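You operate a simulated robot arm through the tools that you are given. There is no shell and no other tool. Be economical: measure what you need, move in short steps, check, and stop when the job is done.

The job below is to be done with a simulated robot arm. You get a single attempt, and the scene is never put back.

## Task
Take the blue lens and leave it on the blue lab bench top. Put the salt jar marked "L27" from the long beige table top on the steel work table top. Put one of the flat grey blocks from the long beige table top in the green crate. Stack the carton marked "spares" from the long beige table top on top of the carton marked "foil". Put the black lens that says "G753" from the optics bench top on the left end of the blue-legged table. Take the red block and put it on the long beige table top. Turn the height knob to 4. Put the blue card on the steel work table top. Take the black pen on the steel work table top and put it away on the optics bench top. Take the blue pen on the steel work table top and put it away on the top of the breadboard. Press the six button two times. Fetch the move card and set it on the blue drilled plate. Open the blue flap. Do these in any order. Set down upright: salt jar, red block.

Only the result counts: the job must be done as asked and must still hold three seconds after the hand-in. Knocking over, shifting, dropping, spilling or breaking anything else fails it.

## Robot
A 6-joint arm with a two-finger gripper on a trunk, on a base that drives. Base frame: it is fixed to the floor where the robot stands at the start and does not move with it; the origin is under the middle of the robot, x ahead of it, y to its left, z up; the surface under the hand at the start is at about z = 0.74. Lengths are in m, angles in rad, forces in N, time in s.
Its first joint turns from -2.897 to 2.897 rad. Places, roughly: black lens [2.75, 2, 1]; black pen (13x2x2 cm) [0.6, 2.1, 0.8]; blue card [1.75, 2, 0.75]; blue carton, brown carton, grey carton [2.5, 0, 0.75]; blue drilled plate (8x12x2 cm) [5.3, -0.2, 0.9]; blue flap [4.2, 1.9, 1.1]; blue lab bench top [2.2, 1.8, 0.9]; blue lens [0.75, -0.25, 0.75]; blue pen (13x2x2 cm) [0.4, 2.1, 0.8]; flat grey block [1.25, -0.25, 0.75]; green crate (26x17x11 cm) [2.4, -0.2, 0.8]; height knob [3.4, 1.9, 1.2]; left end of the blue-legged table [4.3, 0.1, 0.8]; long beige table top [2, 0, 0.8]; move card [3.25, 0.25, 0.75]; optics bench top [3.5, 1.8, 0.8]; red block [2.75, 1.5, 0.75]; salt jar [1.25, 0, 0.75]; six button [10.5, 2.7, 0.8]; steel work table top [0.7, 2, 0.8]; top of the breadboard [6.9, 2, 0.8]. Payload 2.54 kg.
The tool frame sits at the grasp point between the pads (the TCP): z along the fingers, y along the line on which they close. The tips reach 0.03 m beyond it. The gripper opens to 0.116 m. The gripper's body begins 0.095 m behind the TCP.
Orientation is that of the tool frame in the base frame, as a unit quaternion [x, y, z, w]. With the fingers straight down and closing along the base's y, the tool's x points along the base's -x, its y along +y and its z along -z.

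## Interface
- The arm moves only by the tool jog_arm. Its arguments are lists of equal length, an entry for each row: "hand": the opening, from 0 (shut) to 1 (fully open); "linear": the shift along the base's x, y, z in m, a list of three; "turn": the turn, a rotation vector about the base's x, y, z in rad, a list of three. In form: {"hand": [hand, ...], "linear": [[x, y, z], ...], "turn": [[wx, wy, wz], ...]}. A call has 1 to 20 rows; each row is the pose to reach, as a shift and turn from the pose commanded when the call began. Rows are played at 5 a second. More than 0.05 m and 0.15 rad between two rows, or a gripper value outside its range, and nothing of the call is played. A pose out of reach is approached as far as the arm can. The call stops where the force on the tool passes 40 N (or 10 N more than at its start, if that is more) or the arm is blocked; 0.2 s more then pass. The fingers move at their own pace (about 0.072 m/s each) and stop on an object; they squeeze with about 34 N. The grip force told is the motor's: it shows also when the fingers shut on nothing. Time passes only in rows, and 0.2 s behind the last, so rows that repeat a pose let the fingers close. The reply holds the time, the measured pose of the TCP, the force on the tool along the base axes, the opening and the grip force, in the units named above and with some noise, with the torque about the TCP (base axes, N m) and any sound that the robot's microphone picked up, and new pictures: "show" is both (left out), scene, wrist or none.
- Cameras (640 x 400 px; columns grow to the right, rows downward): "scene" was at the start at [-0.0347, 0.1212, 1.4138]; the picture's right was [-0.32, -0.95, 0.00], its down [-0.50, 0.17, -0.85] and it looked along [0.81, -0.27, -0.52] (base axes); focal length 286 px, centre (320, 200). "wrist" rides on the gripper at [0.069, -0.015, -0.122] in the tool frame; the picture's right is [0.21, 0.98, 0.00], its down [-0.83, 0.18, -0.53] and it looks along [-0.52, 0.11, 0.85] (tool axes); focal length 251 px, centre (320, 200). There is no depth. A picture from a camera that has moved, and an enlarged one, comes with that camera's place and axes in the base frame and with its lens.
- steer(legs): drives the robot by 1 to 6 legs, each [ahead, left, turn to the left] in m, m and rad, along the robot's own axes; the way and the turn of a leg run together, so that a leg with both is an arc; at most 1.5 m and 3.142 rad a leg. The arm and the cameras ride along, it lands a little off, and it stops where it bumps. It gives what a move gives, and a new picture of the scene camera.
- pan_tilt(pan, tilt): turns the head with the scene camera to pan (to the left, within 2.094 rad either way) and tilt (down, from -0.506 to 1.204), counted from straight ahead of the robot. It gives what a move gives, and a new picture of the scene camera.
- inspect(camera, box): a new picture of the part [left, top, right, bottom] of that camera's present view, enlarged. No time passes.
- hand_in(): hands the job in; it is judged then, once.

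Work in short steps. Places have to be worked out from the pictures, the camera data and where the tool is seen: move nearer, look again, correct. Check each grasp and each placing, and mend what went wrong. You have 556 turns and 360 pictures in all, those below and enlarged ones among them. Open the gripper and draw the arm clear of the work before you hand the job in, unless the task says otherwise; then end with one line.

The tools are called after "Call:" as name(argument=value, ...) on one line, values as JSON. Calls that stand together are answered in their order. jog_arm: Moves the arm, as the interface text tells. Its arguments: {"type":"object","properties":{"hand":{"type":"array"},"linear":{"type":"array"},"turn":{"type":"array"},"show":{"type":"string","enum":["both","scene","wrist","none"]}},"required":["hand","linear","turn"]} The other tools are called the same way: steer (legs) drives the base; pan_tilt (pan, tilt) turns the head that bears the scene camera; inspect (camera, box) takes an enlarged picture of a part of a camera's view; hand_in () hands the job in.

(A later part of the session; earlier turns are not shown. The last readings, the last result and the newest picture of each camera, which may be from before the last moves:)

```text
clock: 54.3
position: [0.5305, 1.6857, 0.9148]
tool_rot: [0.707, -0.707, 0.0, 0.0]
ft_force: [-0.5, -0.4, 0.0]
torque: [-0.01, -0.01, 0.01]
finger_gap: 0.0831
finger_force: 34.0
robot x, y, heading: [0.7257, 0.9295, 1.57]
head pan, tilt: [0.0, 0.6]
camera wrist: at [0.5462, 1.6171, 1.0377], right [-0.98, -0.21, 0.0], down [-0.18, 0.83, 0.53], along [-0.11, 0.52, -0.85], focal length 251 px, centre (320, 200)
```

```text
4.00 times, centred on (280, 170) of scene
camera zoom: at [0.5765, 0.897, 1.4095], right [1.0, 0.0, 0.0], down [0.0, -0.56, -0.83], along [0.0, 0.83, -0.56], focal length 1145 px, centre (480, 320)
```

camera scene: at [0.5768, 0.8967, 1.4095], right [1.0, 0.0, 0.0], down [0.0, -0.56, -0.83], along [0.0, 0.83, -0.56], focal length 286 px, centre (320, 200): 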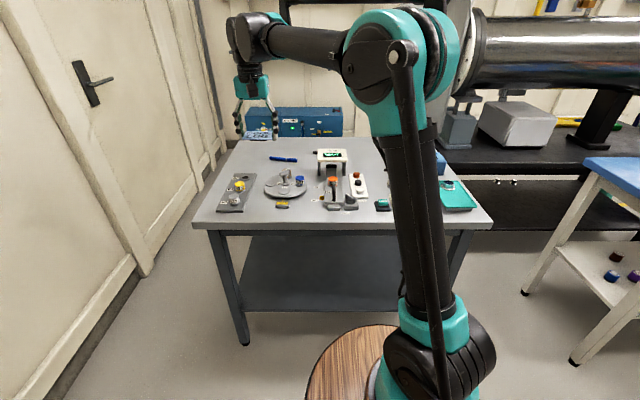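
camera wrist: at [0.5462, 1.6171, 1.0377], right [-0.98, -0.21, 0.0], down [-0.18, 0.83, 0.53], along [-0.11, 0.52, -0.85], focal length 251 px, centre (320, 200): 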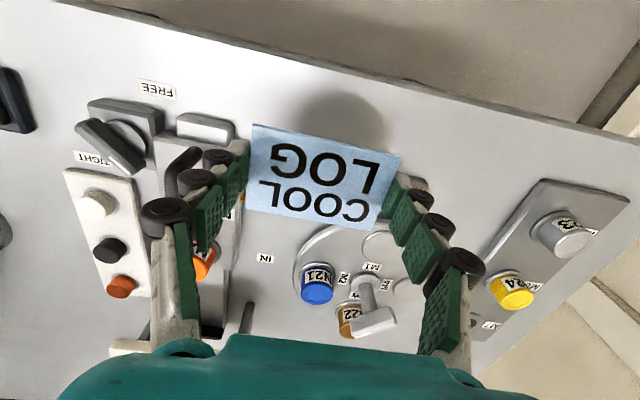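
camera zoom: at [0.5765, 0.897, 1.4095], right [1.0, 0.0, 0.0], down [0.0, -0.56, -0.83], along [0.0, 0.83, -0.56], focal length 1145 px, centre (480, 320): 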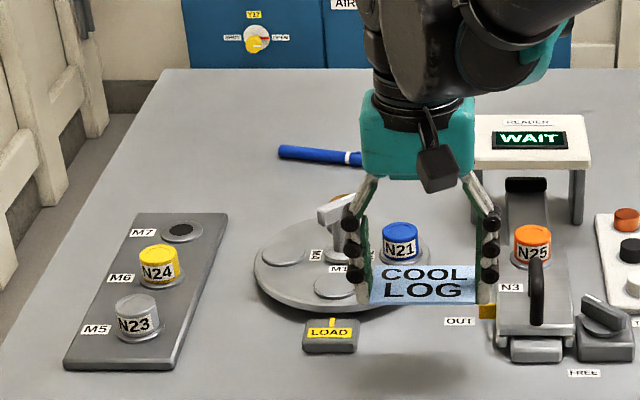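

Shift 2 cm left for more clearance from the lever device and lower to z≈0.85.

Call:
jog_arm(hand=[0.4, 0.4, 0.4, 0.4], linear=[[-0.02, 0, 0], [-0.02, 0, -0.03], [-0.02, 0, -0.055], [-0.02, 0, -0.065]], turn=[[0, 0, 0], [0, 0, 0], [0, 0, 0], [0, 0, 0]], show="wrist")

Call:
inspect(camera="scene", box=[260, 160, 340, 210])

```text
clock: 55.3
position: [0.5112, 1.6838, 0.8512]
tool_rot: [-0.707, 0.707, 0.0, 0.001]
ft_force: [0.4, 0.6, 0.0]
torque: [-0.04, -0.03, 0.0]
finger_gap: 0.0831
finger_force: 33.8
robot x, y, heading: [0.7289, 0.9281, 1.571]
head pan, tilt: [0.0, 0.6]
camera wrist: at [0.5264, 1.6156, 0.9742], right [-0.98, -0.21, 0.0], down [-0.18, 0.83, 0.53], along [-0.11, 0.52, -0.85], focal length 251 px, centre (320, 200)
```

wrist: 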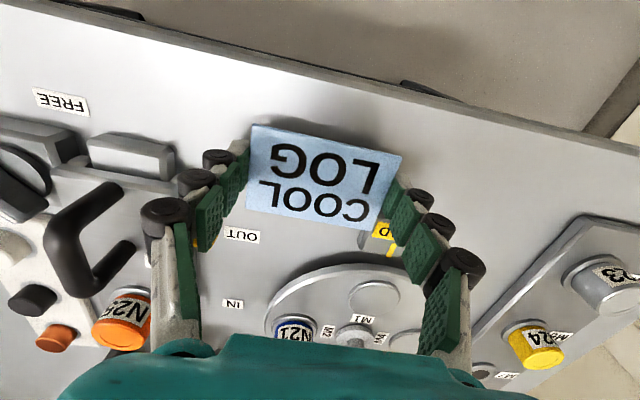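

```text
8.00 times, centred on (300, 185) of scene
camera zoom: at [0.5764, 0.8971, 1.4095], right [1.0, 0.0, 0.0], down [0.0, -0.56, -0.83], along [0.0, 0.83, -0.56], focal length 2289 px, centre (480, 320)
```

zoom: 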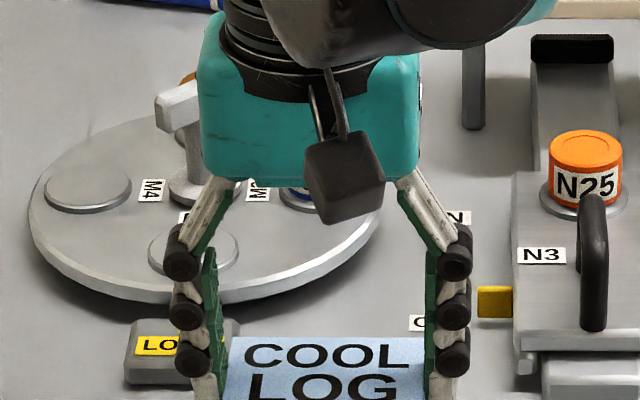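

Clear. Lower in small steps to contact.

Call:
jog_arm(hand=[0.4, 0.4, 0.4, 0.4, 0.4, 0.4], linear=[[0, 0, -0.004], [0, 0, -0.008], [0, 0, -0.011], [0, 0, -0.014], [0, 0, -0.017], [0, 0, -0.018]], turn=[[0, 0, 0], [0, 0, 0], [0, 0, 0], [0, 0, 0], [0, 0, 0], [0, 0, 0]], show="none")

Call:
inspect(camera="scene", box=[260, 180, 340, 230])

```text
clock: 56.1
position: [0.5108, 1.6855, 0.8433]
tool_rot: [-0.706, 0.708, 0.0, 0.0]
ft_force: [2.0, -4.8, 24.3]
torque: [-0.1, 0.23, 0.06]
finger_gap: 0.0832
finger_force: 33.8
robot x, y, heading: [0.7253, 0.928, 1.572]
head pan, tilt: [0.0, 0.6]
stopped in row 3: the force on the tool passed its limit at 51 N (the readings are from after the stop); the commanded pose is now the measured one
```

```text
8.00 times, centred on (300, 205) of scene
camera zoom: at [0.5767, 0.8962, 1.4095], right [1.0, 0.0, 0.0], down [0.0, -0.56, -0.83], along [0.0, 0.83, -0.56], focal length 2289 px, centre (480, 160)
```

zoom: 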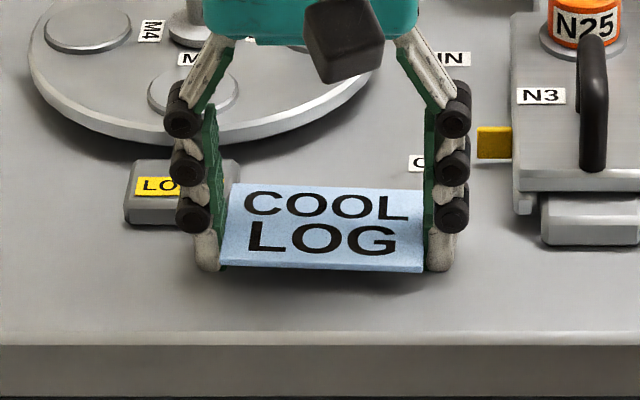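

In contact. Release slightly and rise.

Call:
jog_arm(hand=[0.8, 0.85, 0.85, 0.85, 0.85, 0.85, 0.85], linear=[[0, 0, 0.001], [0, 0, 0.001], [0, 0, 0.001], [0, 0, 0.03], [0, 0, 0.07], [0, 0, 0.11], [0, 0, 0.15]], turn=[[0, 0, 0], [0, 0, 0], [0, 0, 0], [0, 0, 0], [0, 0, 0], [0, 0, 0], [0, 0, 0]], show="wrist")

Call:
inspect(camera="scene", box=[200, 120, 360, 220])

```text
clock: 57.7
position: [0.511, 1.6844, 0.9914]
tool_rot: [-0.706, 0.708, 0.0, 0.0]
ft_force: [-0.6, -0.1, 1.1]
torque: [-0.03, 0.02, 0.01]
finger_gap: 0.0986
finger_force: 0.0
robot x, y, heading: [0.727, 0.9304, 1.566]
head pan, tilt: [0.0, 0.6]
camera wrist: at [0.5257, 1.6155, 1.1139], right [-0.98, -0.21, 0.0], down [-0.18, 0.83, 0.53], along [-0.11, 0.52, -0.85], focal length 251 px, centre (320, 200)
```

wrist: 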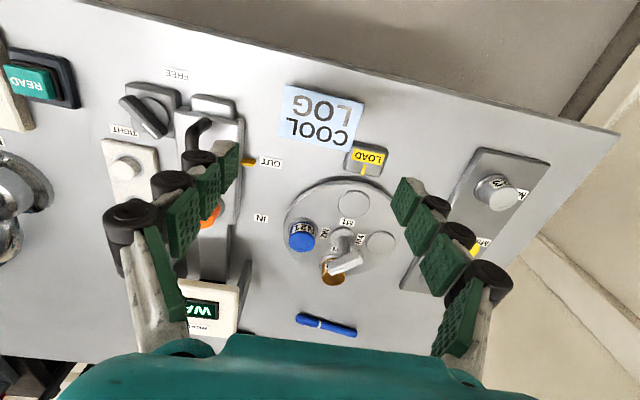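

```text
4.00 times, centred on (280, 170) of scene
camera zoom: at [0.5764, 0.8973, 1.4095], right [1.0, 0.0, 0.0], down [0.0, -0.57, -0.82], along [0.0, 0.82, -0.57], focal length 1145 px, centre (480, 320)
```

zoom: 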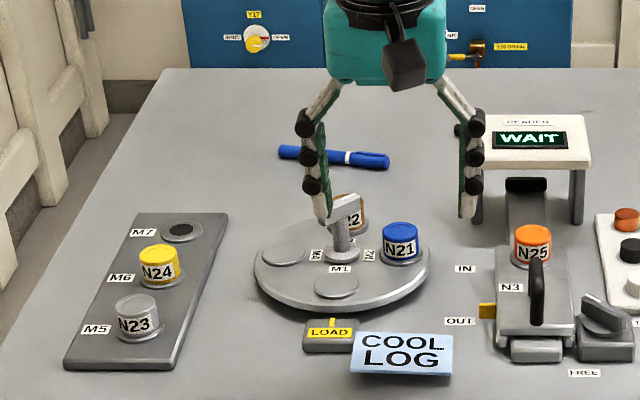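

Card is down. Next the black pen at about (0.6, 2.1): raise the hand and drive 0.22 m closer.

Call:
jog_arm(hand=[1, 1, 1], linear=[[0, 0, 0.05], [0, -0.04, 0.08], [0, -0.08, 0.11]], turn=[[0, 0, 0], [0, 0, 0], [0, 0, 0]], show="none")

Call:
steer(legs=[[0.22, 0, 0]])

Call:
inspect(camera="scene", box=[200, 130, 440, 280])

```text
clock: 58.5
position: [0.509, 1.6037, 1.1016]
tool_rot: [-0.707, 0.708, 0.0, 0.0]
ft_force: [-0.5, 1.1, -0.5]
torque: [-0.06, -0.03, 0.02]
finger_gap: 0.1158
finger_force: 0.1
robot x, y, heading: [0.7256, 0.9254, 1.573]
head pan, tilt: [0.0, 0.6]
```

```text
clock: 60.2
position: [0.506, 1.8266, 1.1011]
tool_rot: [0.709, -0.705, 0.0, 0.001]
ft_force: [0.0, 0.3, -0.6]
torque: [-0.02, 0.0, 0.02]
finger_gap: 0.116
finger_force: 0.1
robot x, y, heading: [0.7258, 1.1533, 1.574]
head pan, tilt: [0.0, 0.6]
camera scene: at [0.5762, 1.1205, 1.4095], right [1.0, 0.0, 0.0], down [0.0, -0.56, -0.83], along [0.0, 0.83, -0.56], focal length 286 px, centre (320, 200)
```

scene: 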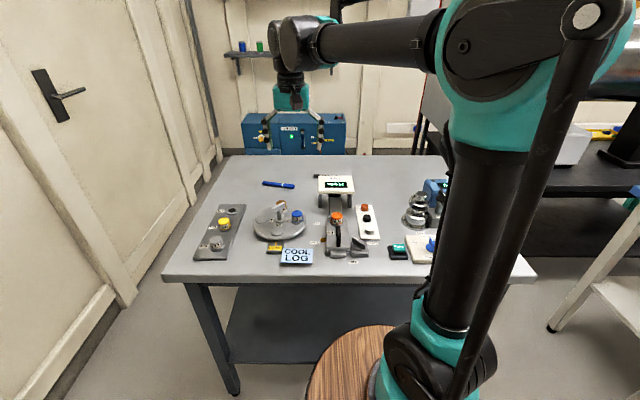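

```text
2.67 times, centred on (320, 205) of scene
camera zoom: at [0.5762, 1.1205, 1.4095], right [1.0, 0.0, 0.0], down [0.0, -0.56, -0.83], along [0.0, 0.83, -0.56], focal length 763 px, centre (320, 187)
```

zoom: 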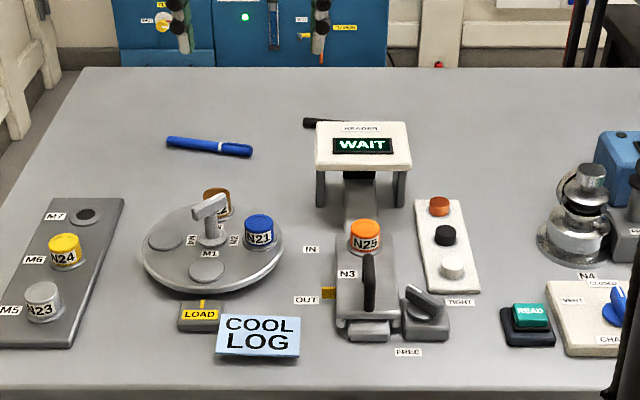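

The black pen lies behind the READER stand. Move the hand over to look down with the wrist camera.

Call:
jog_arm(hand=[1, 1, 1, 1, 1, 1], linear=[[0.02, 0.04, 0.02], [0.04, 0.08, 0.03], [0.06, 0.12, 0.03], [0.08, 0.16, 0.03], [0.095, 0.2, 0.03], [0.105, 0.24, 0.03]], turn=[[0, 0, 0], [0, 0, 0], [0, 0, 0], [0, 0, 0], [0, 0, 0], [0, 0, 0]], show="wrist")

```text
clock: 61.6
position: [0.6109, 2.0684, 1.1334]
tool_rot: [0.709, -0.706, 0.001, 0.0]
ft_force: [-0.7, -0.9, 0.2]
torque: [0.09, -0.02, -0.02]
finger_gap: 0.1159
finger_force: 0.1
robot x, y, heading: [0.7236, 1.1567, 1.575]
head pan, tilt: [0.0, 0.6]
camera wrist: at [0.6265, 1.9988, 1.2559], right [-0.98, -0.22, 0.0], down [-0.18, 0.82, 0.53], along [-0.12, 0.52, -0.85], focal length 251 px, centre (320, 200)
```

wrist: 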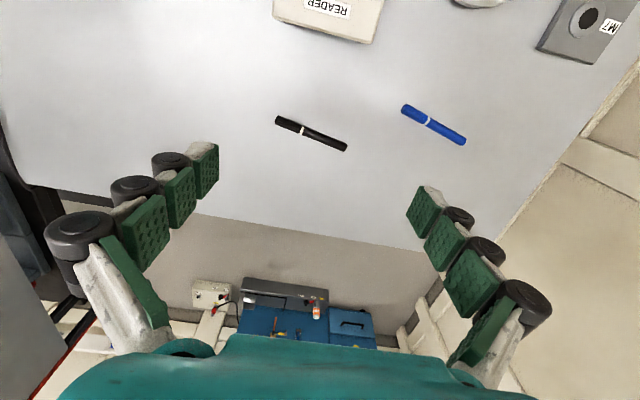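

Black pen: centre (0.607, 2.136), nearly along x (tilted ~0.17 rad). Rotate the hand +1.40 rad so the fingers close across it, and move above it.

Call:
jog_arm(hand=[1, 1, 1, 1, 1, 1, 1, 1, 1, 1], linear=[[0, 0.007, 0], [0, 0.014, 0], [-0.001, 0.02, 0], [-0.001, 0.027, -0.02], [-0.002, 0.034, -0.04], [-0.002, 0.041, -0.06], [-0.003, 0.048, -0.08], [-0.003, 0.054, -0.1], [-0.004, 0.061, -0.12], [-0.004, 0.068, -0.14]], turn=[[0, 0, 0.14], [0, 0, 0.28], [0, 0, 0.42], [0, 0, 0.56], [0, 0, 0.7], [0, 0, 0.84], [0, 0, 0.98], [0, 0, 1.12], [0, 0, 1.26], [0, 0, 1.4]], show="both")

```text
clock: 63.8
position: [0.6055, 2.1356, 0.9889]
tool_rot: [0.997, -0.083, 0.0, 0.0]
ft_force: [0.2, -0.4, 0.4]
torque: [0.02, 0.02, -0.05]
finger_gap: 0.116
finger_force: 0.0
robot x, y, heading: [0.7283, 1.1516, 1.58]
head pan, tilt: [0.0, 0.6]
camera scene: at [0.5763, 1.1204, 1.4095], right [1.0, 0.0, 0.0], down [0.0, -0.56, -0.83], along [0.0, 0.83, -0.56], focal length 286 px, centre (320, 200)
camera wrist: at [0.678, 2.1382, 1.1135], right [0.05, -1.0, 0.0], down [-0.84, -0.04, 0.53], along [-0.53, -0.03, -0.85], focal length 251 px, centre (320, 200)
```

scene: 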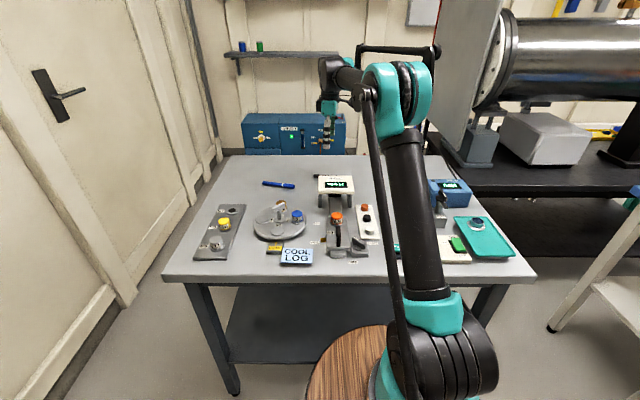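
wrist: 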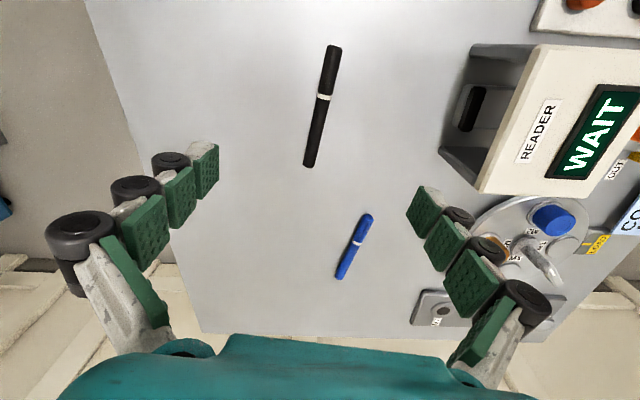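

Pen centre (0.612, 2.133). Descend to just above the table and close.

Call:
jog_arm(hand=[1, 1, 1, 1, 0, 0, 0, 0, 0], linear=[[0.006, -0.003, -0.05], [0.006, -0.003, -0.1], [0.006, -0.003, -0.13], [0.006, -0.003, -0.143], [0.006, -0.003, -0.143], [0.006, -0.003, -0.143], [0.006, -0.003, -0.143], [0.006, -0.003, -0.143], [0.006, -0.003, -0.143]], turn=[[0, 0, 0], [0, 0, 0], [0, 0, 0], [0, 0, 0], [0, 0, 0], [0, 0, 0], [0, 0, 0], [0, 0, 0], [0, 0, 0]], show="wrist")

```text
refused: row 1 steps farther than a row can; nothing moved
```

Fix the first step size.

Call:
jog_arm(hand=[1, 1, 1, 1, 0, 0, 0, 0, 0], linear=[[0.006, -0.003, -0.045], [0.006, -0.003, -0.09], [0.006, -0.003, -0.13], [0.006, -0.003, -0.143], [0.006, -0.003, -0.143], [0.006, -0.003, -0.143], [0.006, -0.003, -0.143], [0.006, -0.003, -0.143], [0.006, -0.003, -0.143]], turn=[[0, 0, 0], [0, 0, 0], [0, 0, 0], [0, 0, 0], [0, 0, 0], [0, 0, 0], [0, 0, 0], [0, 0, 0], [0, 0, 0]], show="wrist")

```text
clock: 65.8
position: [0.6123, 2.1312, 0.8484]
tool_rot: [0.997, -0.083, -0.001, -0.001]
ft_force: [-1.2, -5.6, 26.5]
torque: [-0.27, -0.1, 0.0]
finger_gap: 0.0146
finger_force: 33.7
robot x, y, heading: [0.7237, 1.1531, 1.571]
head pan, tilt: [0.0, 0.6]
camera wrist: at [0.6836, 2.134, 0.9717], right [0.05, -1.0, 0.0], down [-0.84, -0.04, 0.53], along [-0.53, -0.02, -0.85], focal length 251 px, centre (320, 200)
```

wrist: 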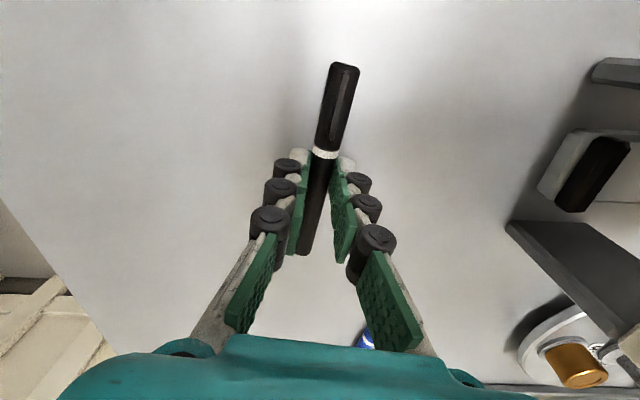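

Pen gripped. Lift and retract.

Call:
jog_arm(hand=[0, 0, 0, 0, 0, 0, 0, 0, 0, 0, 0, 0, 0, 0, 0, 0], linear=[[0, 0, 0.02], [0, 0, 0.06], [0, 0, 0.1], [0, 0, 0.14], [0, 0, 0.18], [0, 0, 0.22], [0, 0, 0.26], [0, 0, 0.28], [0, -0.05, 0.28], [0, -0.1, 0.28], [0, -0.15, 0.28], [0, -0.2, 0.28], [0, -0.25, 0.28], [0, -0.3, 0.28], [0, -0.35, 0.28], [0, -0.4, 0.28]], turn=[[0, 0, 0], [0, 0, 0], [0, 0, 0], [0, 0, 0], [0, 0, 0], [0, 0, 0], [0, 0, 0], [0, 0, 0], [0, 0, 0], [0, 0, 0], [0, 0, 0], [0, 0, 0], [0, 0, 0], [0, 0, 0], [0, 0, 0], [0, 0, 0]], show="wrist")

```text
clock: 69.2
position: [0.6157, 1.73, 1.1272]
tool_rot: [0.997, -0.084, 0.0, -0.001]
ft_force: [-0.2, 0.1, -0.3]
torque: [-0.06, -0.02, -0.01]
finger_gap: 0.0143
finger_force: 34.1
robot x, y, heading: [0.726, 1.1513, 1.577]
head pan, tilt: [0.0, 0.6]
camera wrist: at [0.6867, 1.7336, 1.249], right [0.05, -1.0, 0.0], down [-0.84, -0.04, 0.53], along [-0.53, -0.03, -0.85], focal length 251 px, centre (320, 200)
```

wrist: 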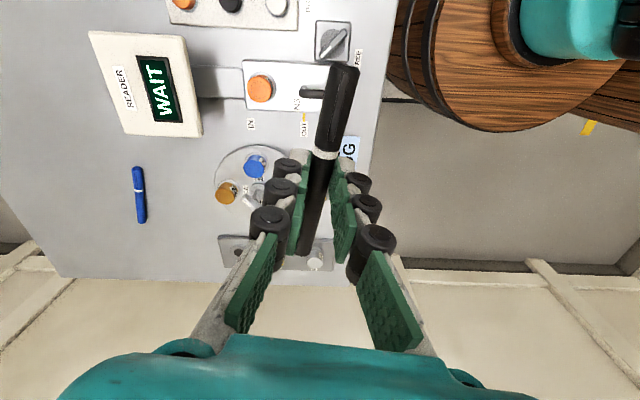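

Drive back into the aisle and right to the optics bench (x≈3.3).

Call:
steer(legs=[[-0.25, 0, 0], [0, -1.3, 0], [0, -1.25, 0]])

Call:
inspect(camera="scene", box=[60, 110, 460, 360])

```text
clock: 83.2
position: [3.1975, 1.4955, 1.1265]
tool_rot: [0.996, -0.091, 0.001, 0.0]
ft_force: [0.7, -0.3, 0.7]
torque: [-0.02, -0.01, 0.04]
finger_gap: 0.0143
finger_force: 34.0
robot x, y, heading: [3.296, 0.9199, 1.561]
head pan, tilt: [0.0, 0.6]
camera scene: at [3.1487, 0.8865, 1.4095], right [1.0, -0.01, 0.0], down [-0.01, -0.56, -0.83], along [0.01, 0.82, -0.56], focal length 286 px, centre (320, 200)
```

scene: 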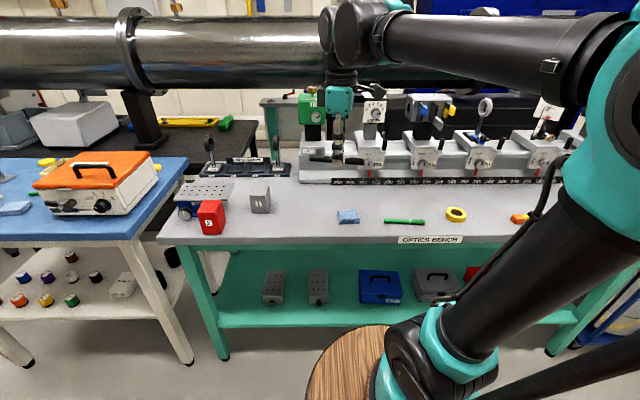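

```text
1.60 times, centred on (260, 235) of scene
camera zoom: at [3.1487, 0.8865, 1.4095], right [1.0, -0.01, 0.0], down [-0.01, -0.56, -0.83], along [0.01, 0.82, -0.56], focal length 458 px, centre (416, 144)
```

zoom: 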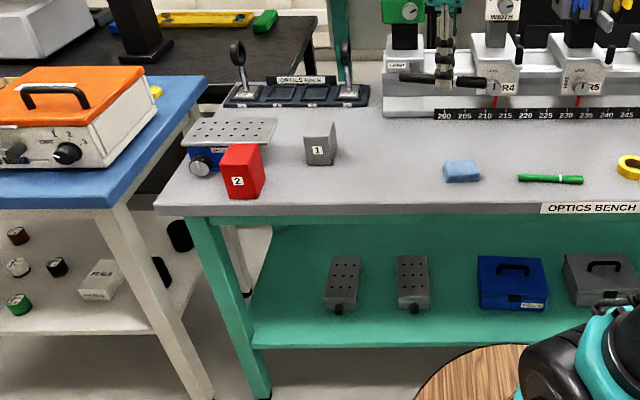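

Free area on the optics bench front: about (3.11, 1.68), between block 1 and the blue sponge. Move above it and look.

Call:
jog_arm(hand=[0, 0, 0, 0, 0, 0, 0], linear=[[-0.018, 0.04, 0], [-0.036, 0.08, 0], [-0.054, 0.12, 0], [-0.072, 0.16, 0], [-0.085, 0.19, -0.03], [-0.085, 0.19, -0.07], [-0.085, 0.19, -0.11]], turn=[[0, 0, 0], [0, 0, 0], [0, 0, 0], [0, 0, 0], [0, 0, 0], [0, 0, 0], [0, 0, 0]], show="both")

```text
clock: 84.8
position: [3.1136, 1.6863, 1.0167]
tool_rot: [0.996, -0.092, 0.0, 0.0]
ft_force: [-0.2, 0.2, -0.6]
torque: [-0.03, 0.01, 0.03]
finger_gap: 0.0145
finger_force: 33.9
robot x, y, heading: [3.3007, 0.9173, 1.559]
head pan, tilt: [0.0, 0.6]
camera scene: at [3.1487, 0.8865, 1.4095], right [1.0, -0.01, 0.0], down [-0.01, -0.56, -0.83], along [0.01, 0.83, -0.56], focal length 286 px, centre (320, 200)
camera wrist: at [3.1844, 1.6882, 1.1392], right [0.03, -1.0, 0.0], down [-0.84, -0.03, 0.53], along [-0.53, -0.02, -0.85], focal length 251 px, centre (320, 200)
```

scene: 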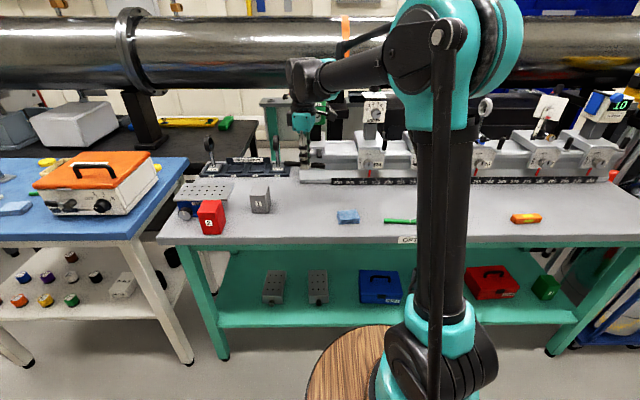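
wrist: 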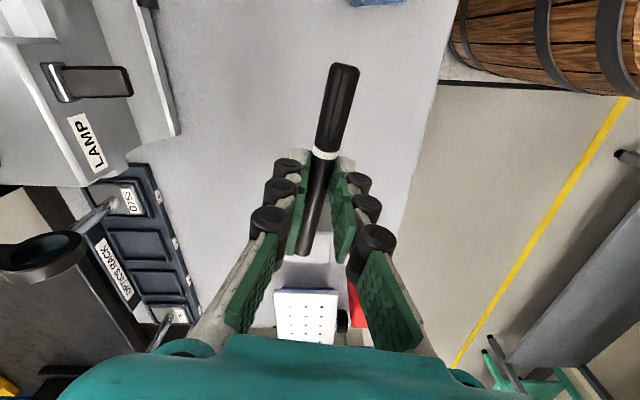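

Below is clear. Lower further.

Call:
jog_arm(hand=[0, 0, 0, 0], linear=[[0, 0, -0.04], [0, 0, -0.08], [0, 0, -0.12], [0, 0, -0.14]], turn=[[0, 0, 0], [0, 0, 0], [0, 0, 0], [0, 0, 0]], show="none")

Call:
inspect(camera="scene", box=[240, 160, 360, 235])

```text
clock: 85.8
position: [3.1131, 1.686, 0.8766]
tool_rot: [0.996, -0.092, 0.0, -0.001]
ft_force: [0.5, -1.0, -1.2]
torque: [-0.01, -0.02, 0.01]
finger_gap: 0.0145
finger_force: 34.2
robot x, y, heading: [3.2957, 0.911, 1.559]
head pan, tilt: [0.0, 0.6]
```

```text
5.33 times, centred on (300, 198) of scene
camera zoom: at [3.1486, 0.8865, 1.4095], right [1.0, -0.01, 0.0], down [-0.01, -0.56, -0.83], along [0.01, 0.82, -0.56], focal length 1526 px, centre (427, 213)
```

zoom: 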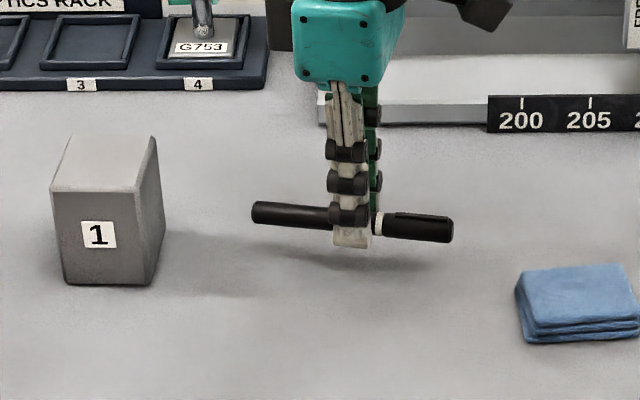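

Close to the bench; G753 is visible in rack slot 4. Lower to contact.

Call:
jog_arm(hand=[0, 0, 0, 0, 0, 0], linear=[[0, 0, -0.004], [0, 0, -0.007], [0, 0, -0.01], [0, 0, -0.013], [0, 0, -0.015], [0, 0, -0.017]], turn=[[0, 0, 0], [0, 0, 0], [0, 0, 0], [0, 0, 0], [0, 0, 0], [0, 0, 0]], show="none")

Call:
inspect(camera="scene", box=[240, 160, 360, 235])

```text
clock: 87.2
position: [3.1134, 1.685, 0.8589]
tool_rot: [0.996, -0.091, 0.001, 0.001]
ft_force: [0.9, 0.3, -0.2]
torque: [0.02, -0.01, -0.02]
finger_gap: 0.0144
finger_force: 34.1
robot x, y, heading: [3.2978, 0.9179, 1.558]
head pan, tilt: [0.0, 0.6]
```

```text
5.33 times, centred on (300, 198) of scene
camera zoom: at [3.1486, 0.8866, 1.4095], right [1.0, -0.01, 0.0], down [-0.01, -0.56, -0.83], along [0.01, 0.82, -0.56], focal length 1526 px, centre (427, 213)
```

zoom: 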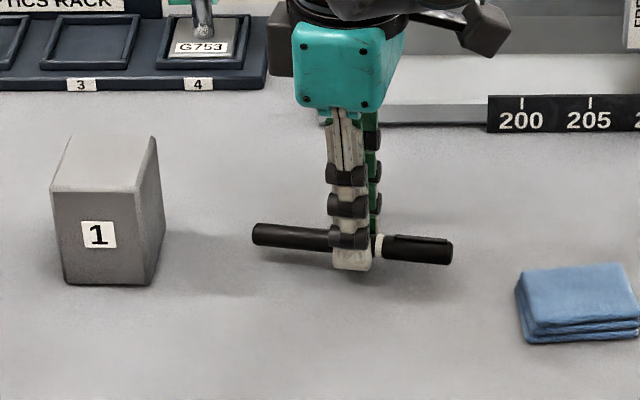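

Call:
jog_arm(hand=[0, 0, 0, 0, 0], linear=[[0, 0, -0.003], [0, 0, -0.006], [0, 0, -0.008], [0, 0, -0.01], [0, 0, -0.012]], turn=[[0, 0, 0], [0, 0, 0], [0, 0, 0], [0, 0, 0], [0, 0, 0]], show="none")

```text
clock: 88.4
position: [3.1134, 1.685, 0.8493]
tool_rot: [0.996, -0.092, 0.0, -0.001]
ft_force: [0.6, 3.0, 32.1]
torque: [-0.01, -0.08, 0.1]
finger_gap: 0.0144
finger_force: 34.0
robot x, y, heading: [3.2975, 0.9177, 1.559]
head pan, tilt: [0.0, 0.6]
```

Contact. Open and lift.

Call:
jog_arm(hand=[0.2, 0.4, 0.6, 0.6, 0.6, 0.8, 1, 1], linear=[[0, 0, 0.002], [0, 0, 0.002], [0, 0, 0.002], [0, 0, 0.03], [0, 0, 0.07], [0, 0, 0.11], [0, 0, 0.15], [0, 0, 0.19]], turn=[[0, 0, 0], [0, 0, 0], [0, 0, 0], [0, 0, 0], [0, 0, 0], [0, 0, 0], [0, 0, 0], [0, 0, 0]], show="both")

Call:
inspect(camera="scene", box=[160, 120, 360, 245])

```text
clock: 90.2
position: [3.1128, 1.6869, 1.0386]
tool_rot: [0.996, -0.091, 0.0, -0.001]
ft_force: [-0.4, -0.2, 0.7]
torque: [-0.06, 0.0, -0.03]
finger_gap: 0.1161
finger_force: 0.0
robot x, y, heading: [3.3002, 0.9156, 1.558]
head pan, tilt: [0.0, 0.6]
camera scene: at [3.1486, 0.8867, 1.4095], right [1.0, -0.01, 0.0], down [-0.01, -0.56, -0.82], along [0.01, 0.82, -0.57], focal length 286 px, centre (320, 200)
camera wrist: at [3.1843, 1.6897, 1.1621], right [0.03, -1.0, 0.0], down [-0.84, -0.03, 0.53], along [-0.53, -0.02, -0.85], focal length 251 px, centre (320, 200)
```

scene: 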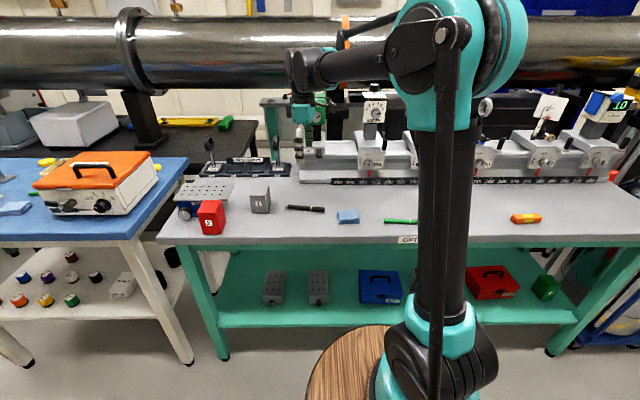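
wrist: 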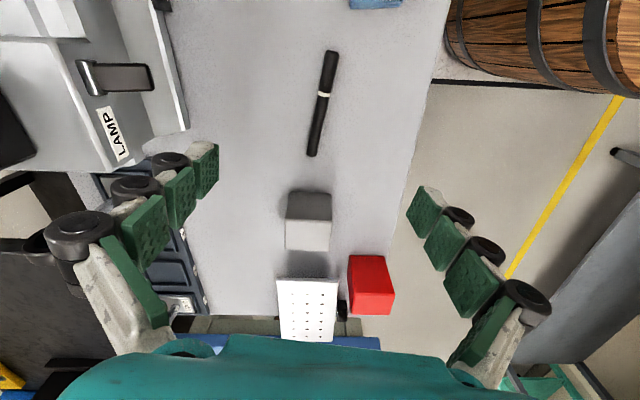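

```text
3.20 times, centred on (260, 182) of scene
camera zoom: at [3.1486, 0.8867, 1.4095], right [1.0, -0.01, 0.0], down [-0.01, -0.56, -0.82], along [0.01, 0.82, -0.57], focal length 916 px, centre (512, 256)
```

zoom: 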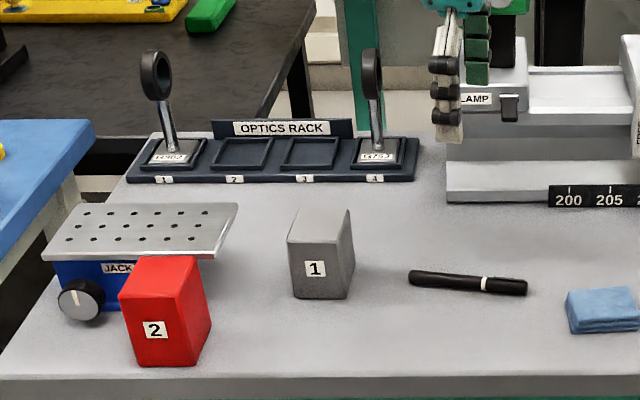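

Black pen is down. Check both rack lens labels closely.

Call:
inspect(camera="scene", box=[195, 130, 235, 180])

Call:
inspect(camera="scene", box=[260, 130, 310, 180])

```text
8.00 times, centred on (215, 155) of scene
camera zoom: at [3.1486, 0.8867, 1.4095], right [1.0, -0.01, 0.0], down [-0.01, -0.56, -0.82], along [0.01, 0.82, -0.57], focal length 2289 px, centre (1160, 560)
```

zoom: 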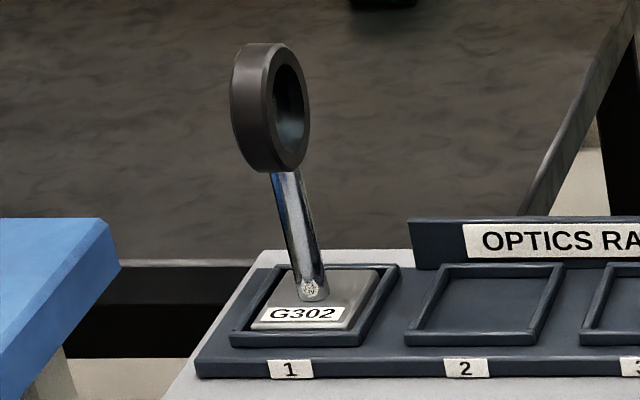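

```text
8.00 times, centred on (285, 155) of scene
camera zoom: at [3.1486, 0.8867, 1.4095], right [1.0, -0.01, 0.0], down [-0.01, -0.56, -0.82], along [0.01, 0.82, -0.57], focal length 2289 px, centre (600, 560)
```

zoom: 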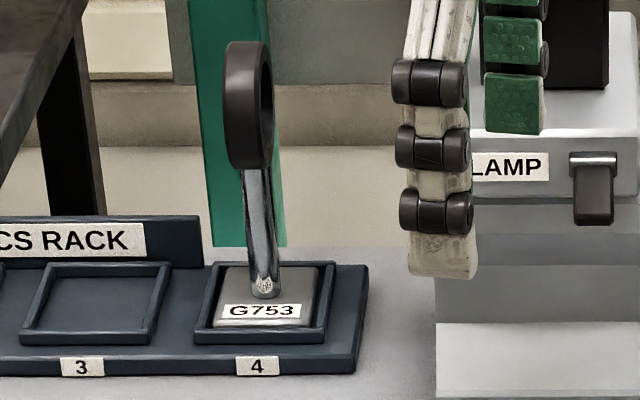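

G753 is in slot 4 at about (2.986, 1.95), ring centre z≈0.95, ring axis along x. Raise, square the hand so it closes along y, and reposition the base.

Call:
jog_arm(hand=[1, 1, 1], linear=[[0, -0.02, 0.04], [0, -0.04, 0.08], [0, -0.06, 0.12]], turn=[[0, 0, 0.07], [0, 0, 0.13], [0, 0, 0.19]], show="none")

Call:
steer(legs=[[0.1, 0.2, 0.005]])

```text
clock: 91.0
position: [3.1111, 1.6274, 1.1591]
tool_rot: [1.0, 0.003, 0.0, 0.0]
ft_force: [0.1, 0.2, -0.1]
torque: [-0.06, -0.03, 0.01]
finger_gap: 0.1163
finger_force: 0.0
robot x, y, heading: [3.3045, 0.9152, 1.558]
head pan, tilt: [0.0, 0.6]
```

```text
clock: 92.7
position: [2.9121, 1.7277, 1.16]
tool_rot: [1.0, 0.005, 0.0, 0.0]
ft_force: [-1.3, 0.2, -0.2]
torque: [-0.01, 0.03, -0.04]
finger_gap: 0.1161
finger_force: 0.1
robot x, y, heading: [3.1008, 1.0207, 1.561]
head pan, tilt: [0.0, 0.6]
camera scene: at [2.9506, 0.9886, 1.4095], right [1.0, -0.01, 0.0], down [-0.01, -0.56, -0.83], along [0.01, 0.82, -0.56], focal length 286 px, centre (320, 200)
```

scene: 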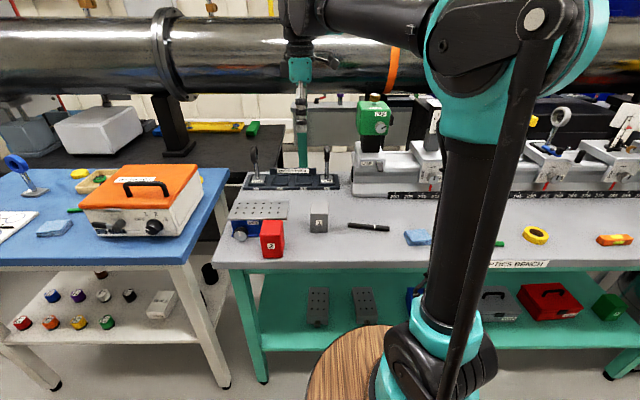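

Move the hand above the G753 lens and look.

Call:
jog_arm(hand=[1, 1, 1, 1, 1, 1], linear=[[0.015, 0.045, 0], [0.03, 0.09, 0], [0.045, 0.135, 0], [0.06, 0.18, 0], [0.074, 0.222, 0], [0.074, 0.222, -0.04]], turn=[[0, 0, 0], [0, 0, 0], [0, 0, 0], [0, 0, 0], [0, 0, 0], [0, 0, 0]], show="both")

Call:
inspect(camera="scene", box=[280, 110, 380, 210])

```text
clock: 94.1
position: [2.9855, 1.9502, 1.1195]
tool_rot: [1.0, 0.004, 0.0, 0.0]
ft_force: [-0.7, -1.0, 0.2]
torque: [0.04, 0.02, -0.01]
finger_gap: 0.1161
finger_force: 0.1
robot x, y, heading: [3.098, 1.0139, 1.56]
head pan, tilt: [0.0, 0.6]
camera scene: at [2.9507, 0.9884, 1.4095], right [1.0, -0.01, 0.0], down [-0.01, -0.56, -0.83], along [0.01, 0.83, -0.56], focal length 286 px, centre (320, 200)
camera wrist: at [3.0556, 1.9653, 1.2425], right [0.22, -0.97, 0.0], down [-0.82, -0.19, 0.53], along [-0.52, -0.12, -0.85], focal length 251 px, centre (320, 200)
```

scene: 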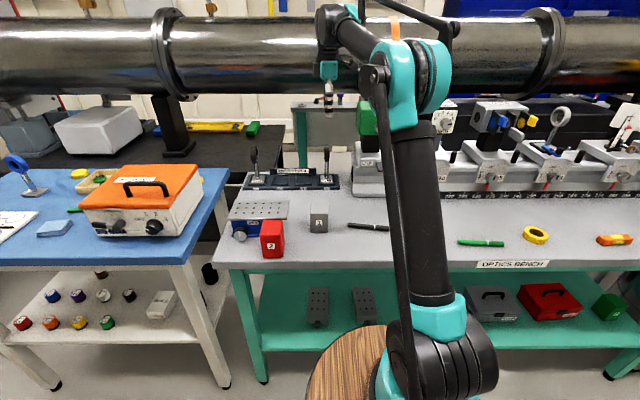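
wrist: 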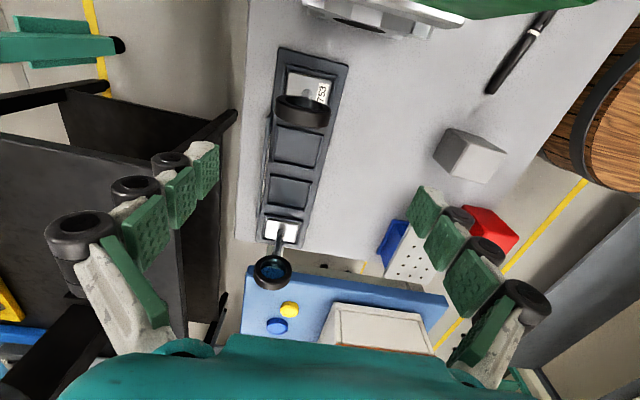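

```text
4.00 times, centred on (330, 160) of scene
camera zoom: at [2.9507, 0.9884, 1.4095], right [1.0, -0.01, 0.0], down [-0.01, -0.56, -0.83], along [0.01, 0.83, -0.56], focal length 1145 px, centre (280, 360)
```

zoom: 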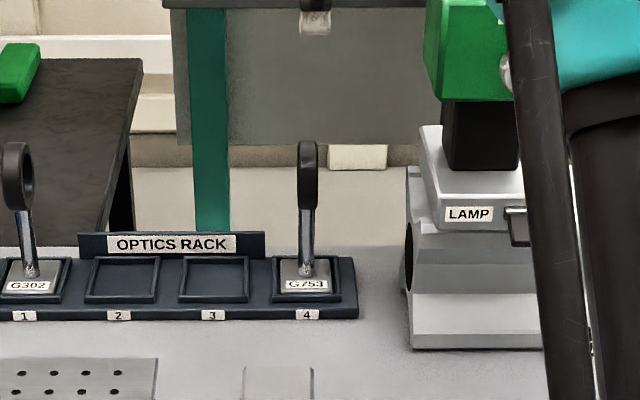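

G753 confirmed at (2.990, 1.972), ring centre z≈0.953. Descend around the ring and close along y.

Call:
jog_arm(hand=[1, 1, 1, 1, 0.3, 0.3, 0.3, 0.3], linear=[[0.004, 0.022, -0.04], [0.004, 0.022, -0.085], [0.004, 0.022, -0.13], [0.004, 0.022, -0.162], [0.004, 0.022, -0.162], [0.004, 0.022, -0.162], [0.004, 0.022, -0.162], [0.004, 0.022, -0.162]], turn=[[0, 0, 0], [0, 0, 0], [0, 0, 0], [0, 0, 0], [0, 0, 0], [0, 0, 0], [0, 0, 0], [0, 0, 0]], show="wrist")

Call:
inspect(camera="scene", box=[280, 110, 380, 210])

```text
clock: 95.9
position: [2.9902, 1.9717, 0.9576]
tool_rot: [1.0, 0.005, 0.0, 0.0]
ft_force: [-0.1, -0.2, 0.2]
torque: [-0.04, 0.0, 0.03]
finger_gap: 0.0625
finger_force: 34.1
robot x, y, heading: [3.1014, 1.0205, 1.561]
head pan, tilt: [0.0, 0.6]
camera wrist: at [3.0583, 1.9869, 1.0805], right [0.22, -0.97, 0.0], down [-0.82, -0.19, 0.53], along [-0.52, -0.12, -0.85], focal length 251 px, centre (320, 200)
```

wrist: 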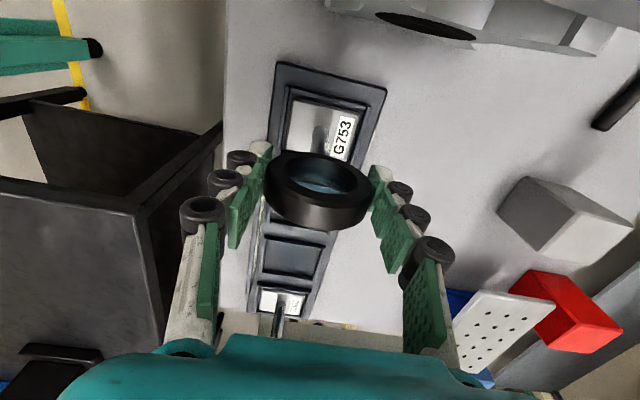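

```text
4.00 times, centred on (330, 160) of scene
camera zoom: at [2.9507, 0.9887, 1.4095], right [1.0, -0.01, 0.0], down [-0.01, -0.56, -0.83], along [0.01, 0.82, -0.56], focal length 1145 px, centre (280, 360)
```

zoom: 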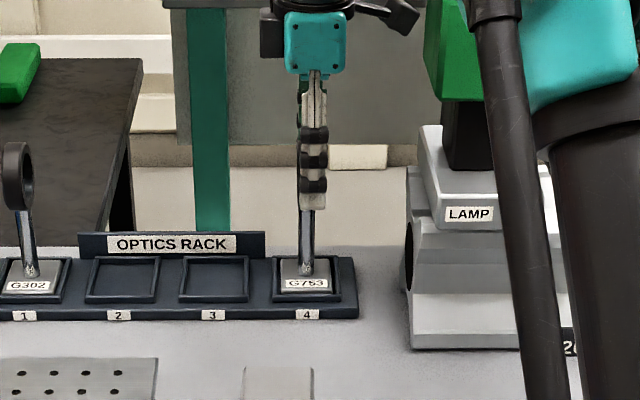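

Gripped. Lift straight out of the slot and draw back.

Call:
jog_arm(hand=[0, 0, 0, 0, 0, 0, 0, 0, 0, 0, 0, 0, 0, 0, 0], linear=[[0, 0, 0.02], [0, 0, 0.06], [0, 0, 0.1], [0, 0, 0.14], [0, 0, 0.18], [0, 0, 0.22], [0, -0.04, 0.23], [0, -0.08, 0.23], [0, -0.12, 0.23], [0, -0.16, 0.23], [0, -0.2, 0.23], [0, -0.24, 0.23], [0, -0.28, 0.23], [0, -0.32, 0.23], [0, -0.36, 0.23]], turn=[[0, 0, 0], [0, 0, 0], [0, 0, 0], [0, 0, 0], [0, 0, 0], [0, 0, 0], [0, 0, 0], [0, 0, 0], [0, 0, 0], [0, 0, 0], [0, 0, 0], [0, 0, 0], [0, 0, 0], [0, 0, 0], [0, 0, 0]], show="wrist")

```text
clock: 99.1
position: [2.992, 1.613, 1.1841]
tool_rot: [1.0, 0.005, -0.001, 0.0]
ft_force: [-0.4, 0.7, -2.8]
torque: [-0.03, -0.02, 0.01]
finger_gap: 0.0624
finger_force: 34.1
robot x, y, heading: [3.1014, 1.0169, 1.562]
head pan, tilt: [0.0, 0.6]
camera wrist: at [3.0599, 1.6291, 1.3075], right [0.22, -0.97, 0.0], down [-0.82, -0.19, 0.53], along [-0.52, -0.12, -0.85], focal length 251 px, centre (320, 200)
```

wrist: 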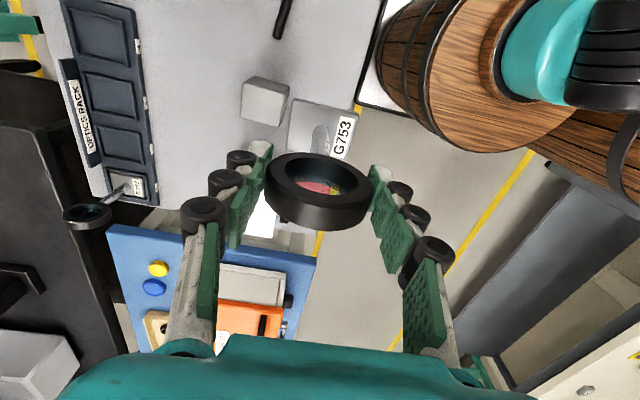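

Drive back, turn to face the beige/blue-legged table side, and strafe along to x≈4.2.

Call:
steer(legs=[[-0.12, 0, 0], [0, 0, -3.13], [0, 1.1, 0]])

Call:
inspect(camera="scene", box=[80, 100, 480, 350])

```text
clock: 112.8
position: [4.2406, 0.249, 1.1849]
tool_rot: [0.014, 1.0, 0.0, 0.0]
ft_force: [-0.6, -0.5, -2.0]
torque: [0.01, -0.01, 0.0]
finger_gap: 0.0625
finger_force: 34.0
robot x, y, heading: [4.1589, 0.8456, -1.619]
head pan, tilt: [0.0, 0.6]
camera scene: at [4.3056, 0.8709, 1.4095], right [-1.0, 0.05, 0.0], down [0.03, 0.56, -0.83], along [-0.04, -0.82, -0.56], focal length 286 px, centre (320, 200)
```

scene: 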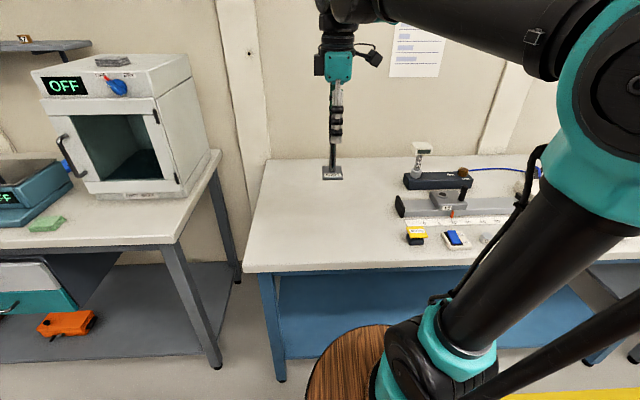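

```text
1.60 times, centred on (280, 225) of scene
camera zoom: at [4.3056, 0.8709, 1.4095], right [-1.0, 0.05, 0.0], down [0.03, 0.56, -0.83], along [-0.04, -0.82, -0.56], focal length 458 px, centre (384, 160)
```

zoom: 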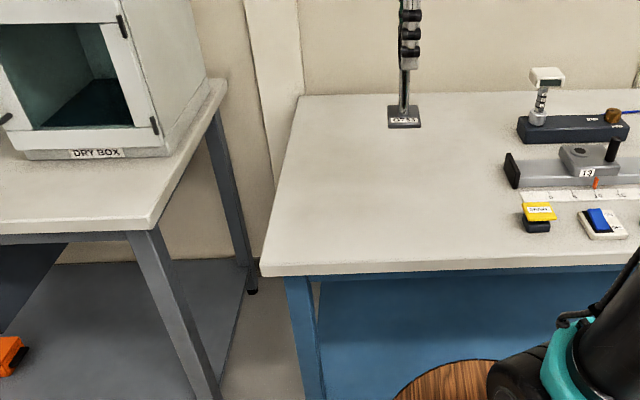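

Left end of the blue-legged table is clear around (4.33, 0.1). Move above it.

Call:
jog_arm(hand=[0, 0, 0, 0, 0, 0, 0], linear=[[0.02, -0.04, 0], [0.04, -0.08, 0], [0.06, -0.115, 0], [0.08, -0.15, 0], [0.085, -0.15, -0.05], [0.085, -0.15, -0.1], [0.085, -0.15, -0.15]], turn=[[0, 0, 0], [0, 0, 0], [0, 0, 0], [0, 0, 0], [0, 0, 0], [0, 0, 0], [0, 0, 0]], show="scene")

Call:
inspect(camera="scene", box=[240, 120, 360, 260])

```text
refused: row 5 steps farther than a row can; nothing moved
```

```text
2.86 times, centred on (300, 190) of scene
camera zoom: at [4.3056, 0.8709, 1.4095], right [-1.0, 0.05, 0.0], down [0.03, 0.56, -0.83], along [-0.04, -0.82, -0.56], focal length 818 px, centre (377, 229)
```

zoom: 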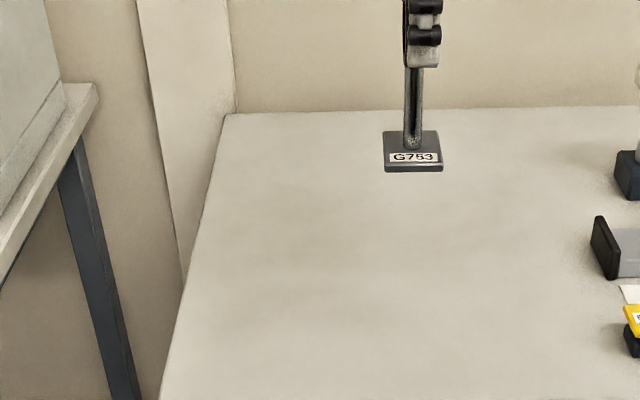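

Retry with legal steps (max 0.05 per row).

Call:
jog_arm(hand=[0, 0, 0, 0, 0, 0, 0, 0], linear=[[0.02, -0.04, 0], [0.04, -0.08, 0], [0.06, -0.115, 0], [0.08, -0.15, 0], [0.08, -0.15, -0.045], [0.08, -0.15, -0.09], [0.08, -0.15, -0.135], [0.08, -0.15, -0.18]], turn=[[0, 0, 0], [0, 0, 0], [0, 0, 0], [0, 0, 0], [0, 0, 0], [0, 0, 0], [0, 0, 0], [0, 0, 0]], show="scene")

Call:
inspect(camera="scene", box=[240, 120, 360, 260])

```text
clock: 114.6
position: [4.3223, 0.0968, 1.0049]
tool_rot: [0.015, 1.0, 0.0, 0.0]
ft_force: [-1.0, -0.3, -2.2]
torque: [-0.01, 0.01, -0.02]
finger_gap: 0.0622
finger_force: 34.5
robot x, y, heading: [4.1571, 0.8473, -1.621]
head pan, tilt: [0.0, 0.6]
camera scene: at [4.3056, 0.871, 1.4095], right [-1.0, 0.05, 0.0], down [0.03, 0.56, -0.83], along [-0.04, -0.82, -0.56], focal length 286 px, centre (320, 200)
```

scene: 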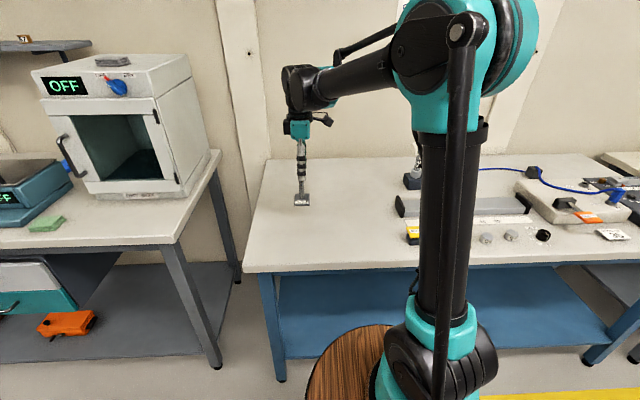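

```text
2.86 times, centred on (300, 190) of scene
camera zoom: at [4.3056, 0.871, 1.4095], right [-1.0, 0.05, 0.0], down [0.03, 0.56, -0.83], along [-0.04, -0.82, -0.56], focal length 818 px, centre (377, 229)
```

zoom: 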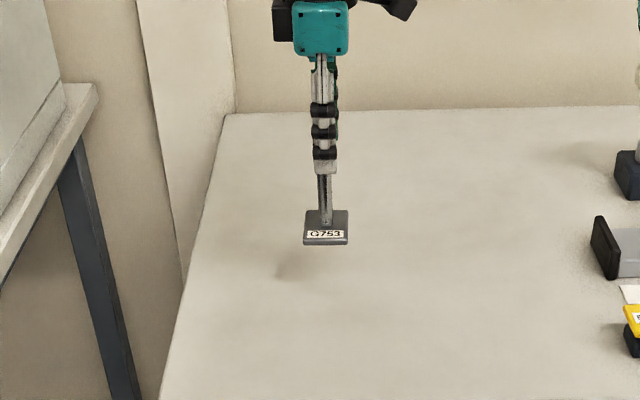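

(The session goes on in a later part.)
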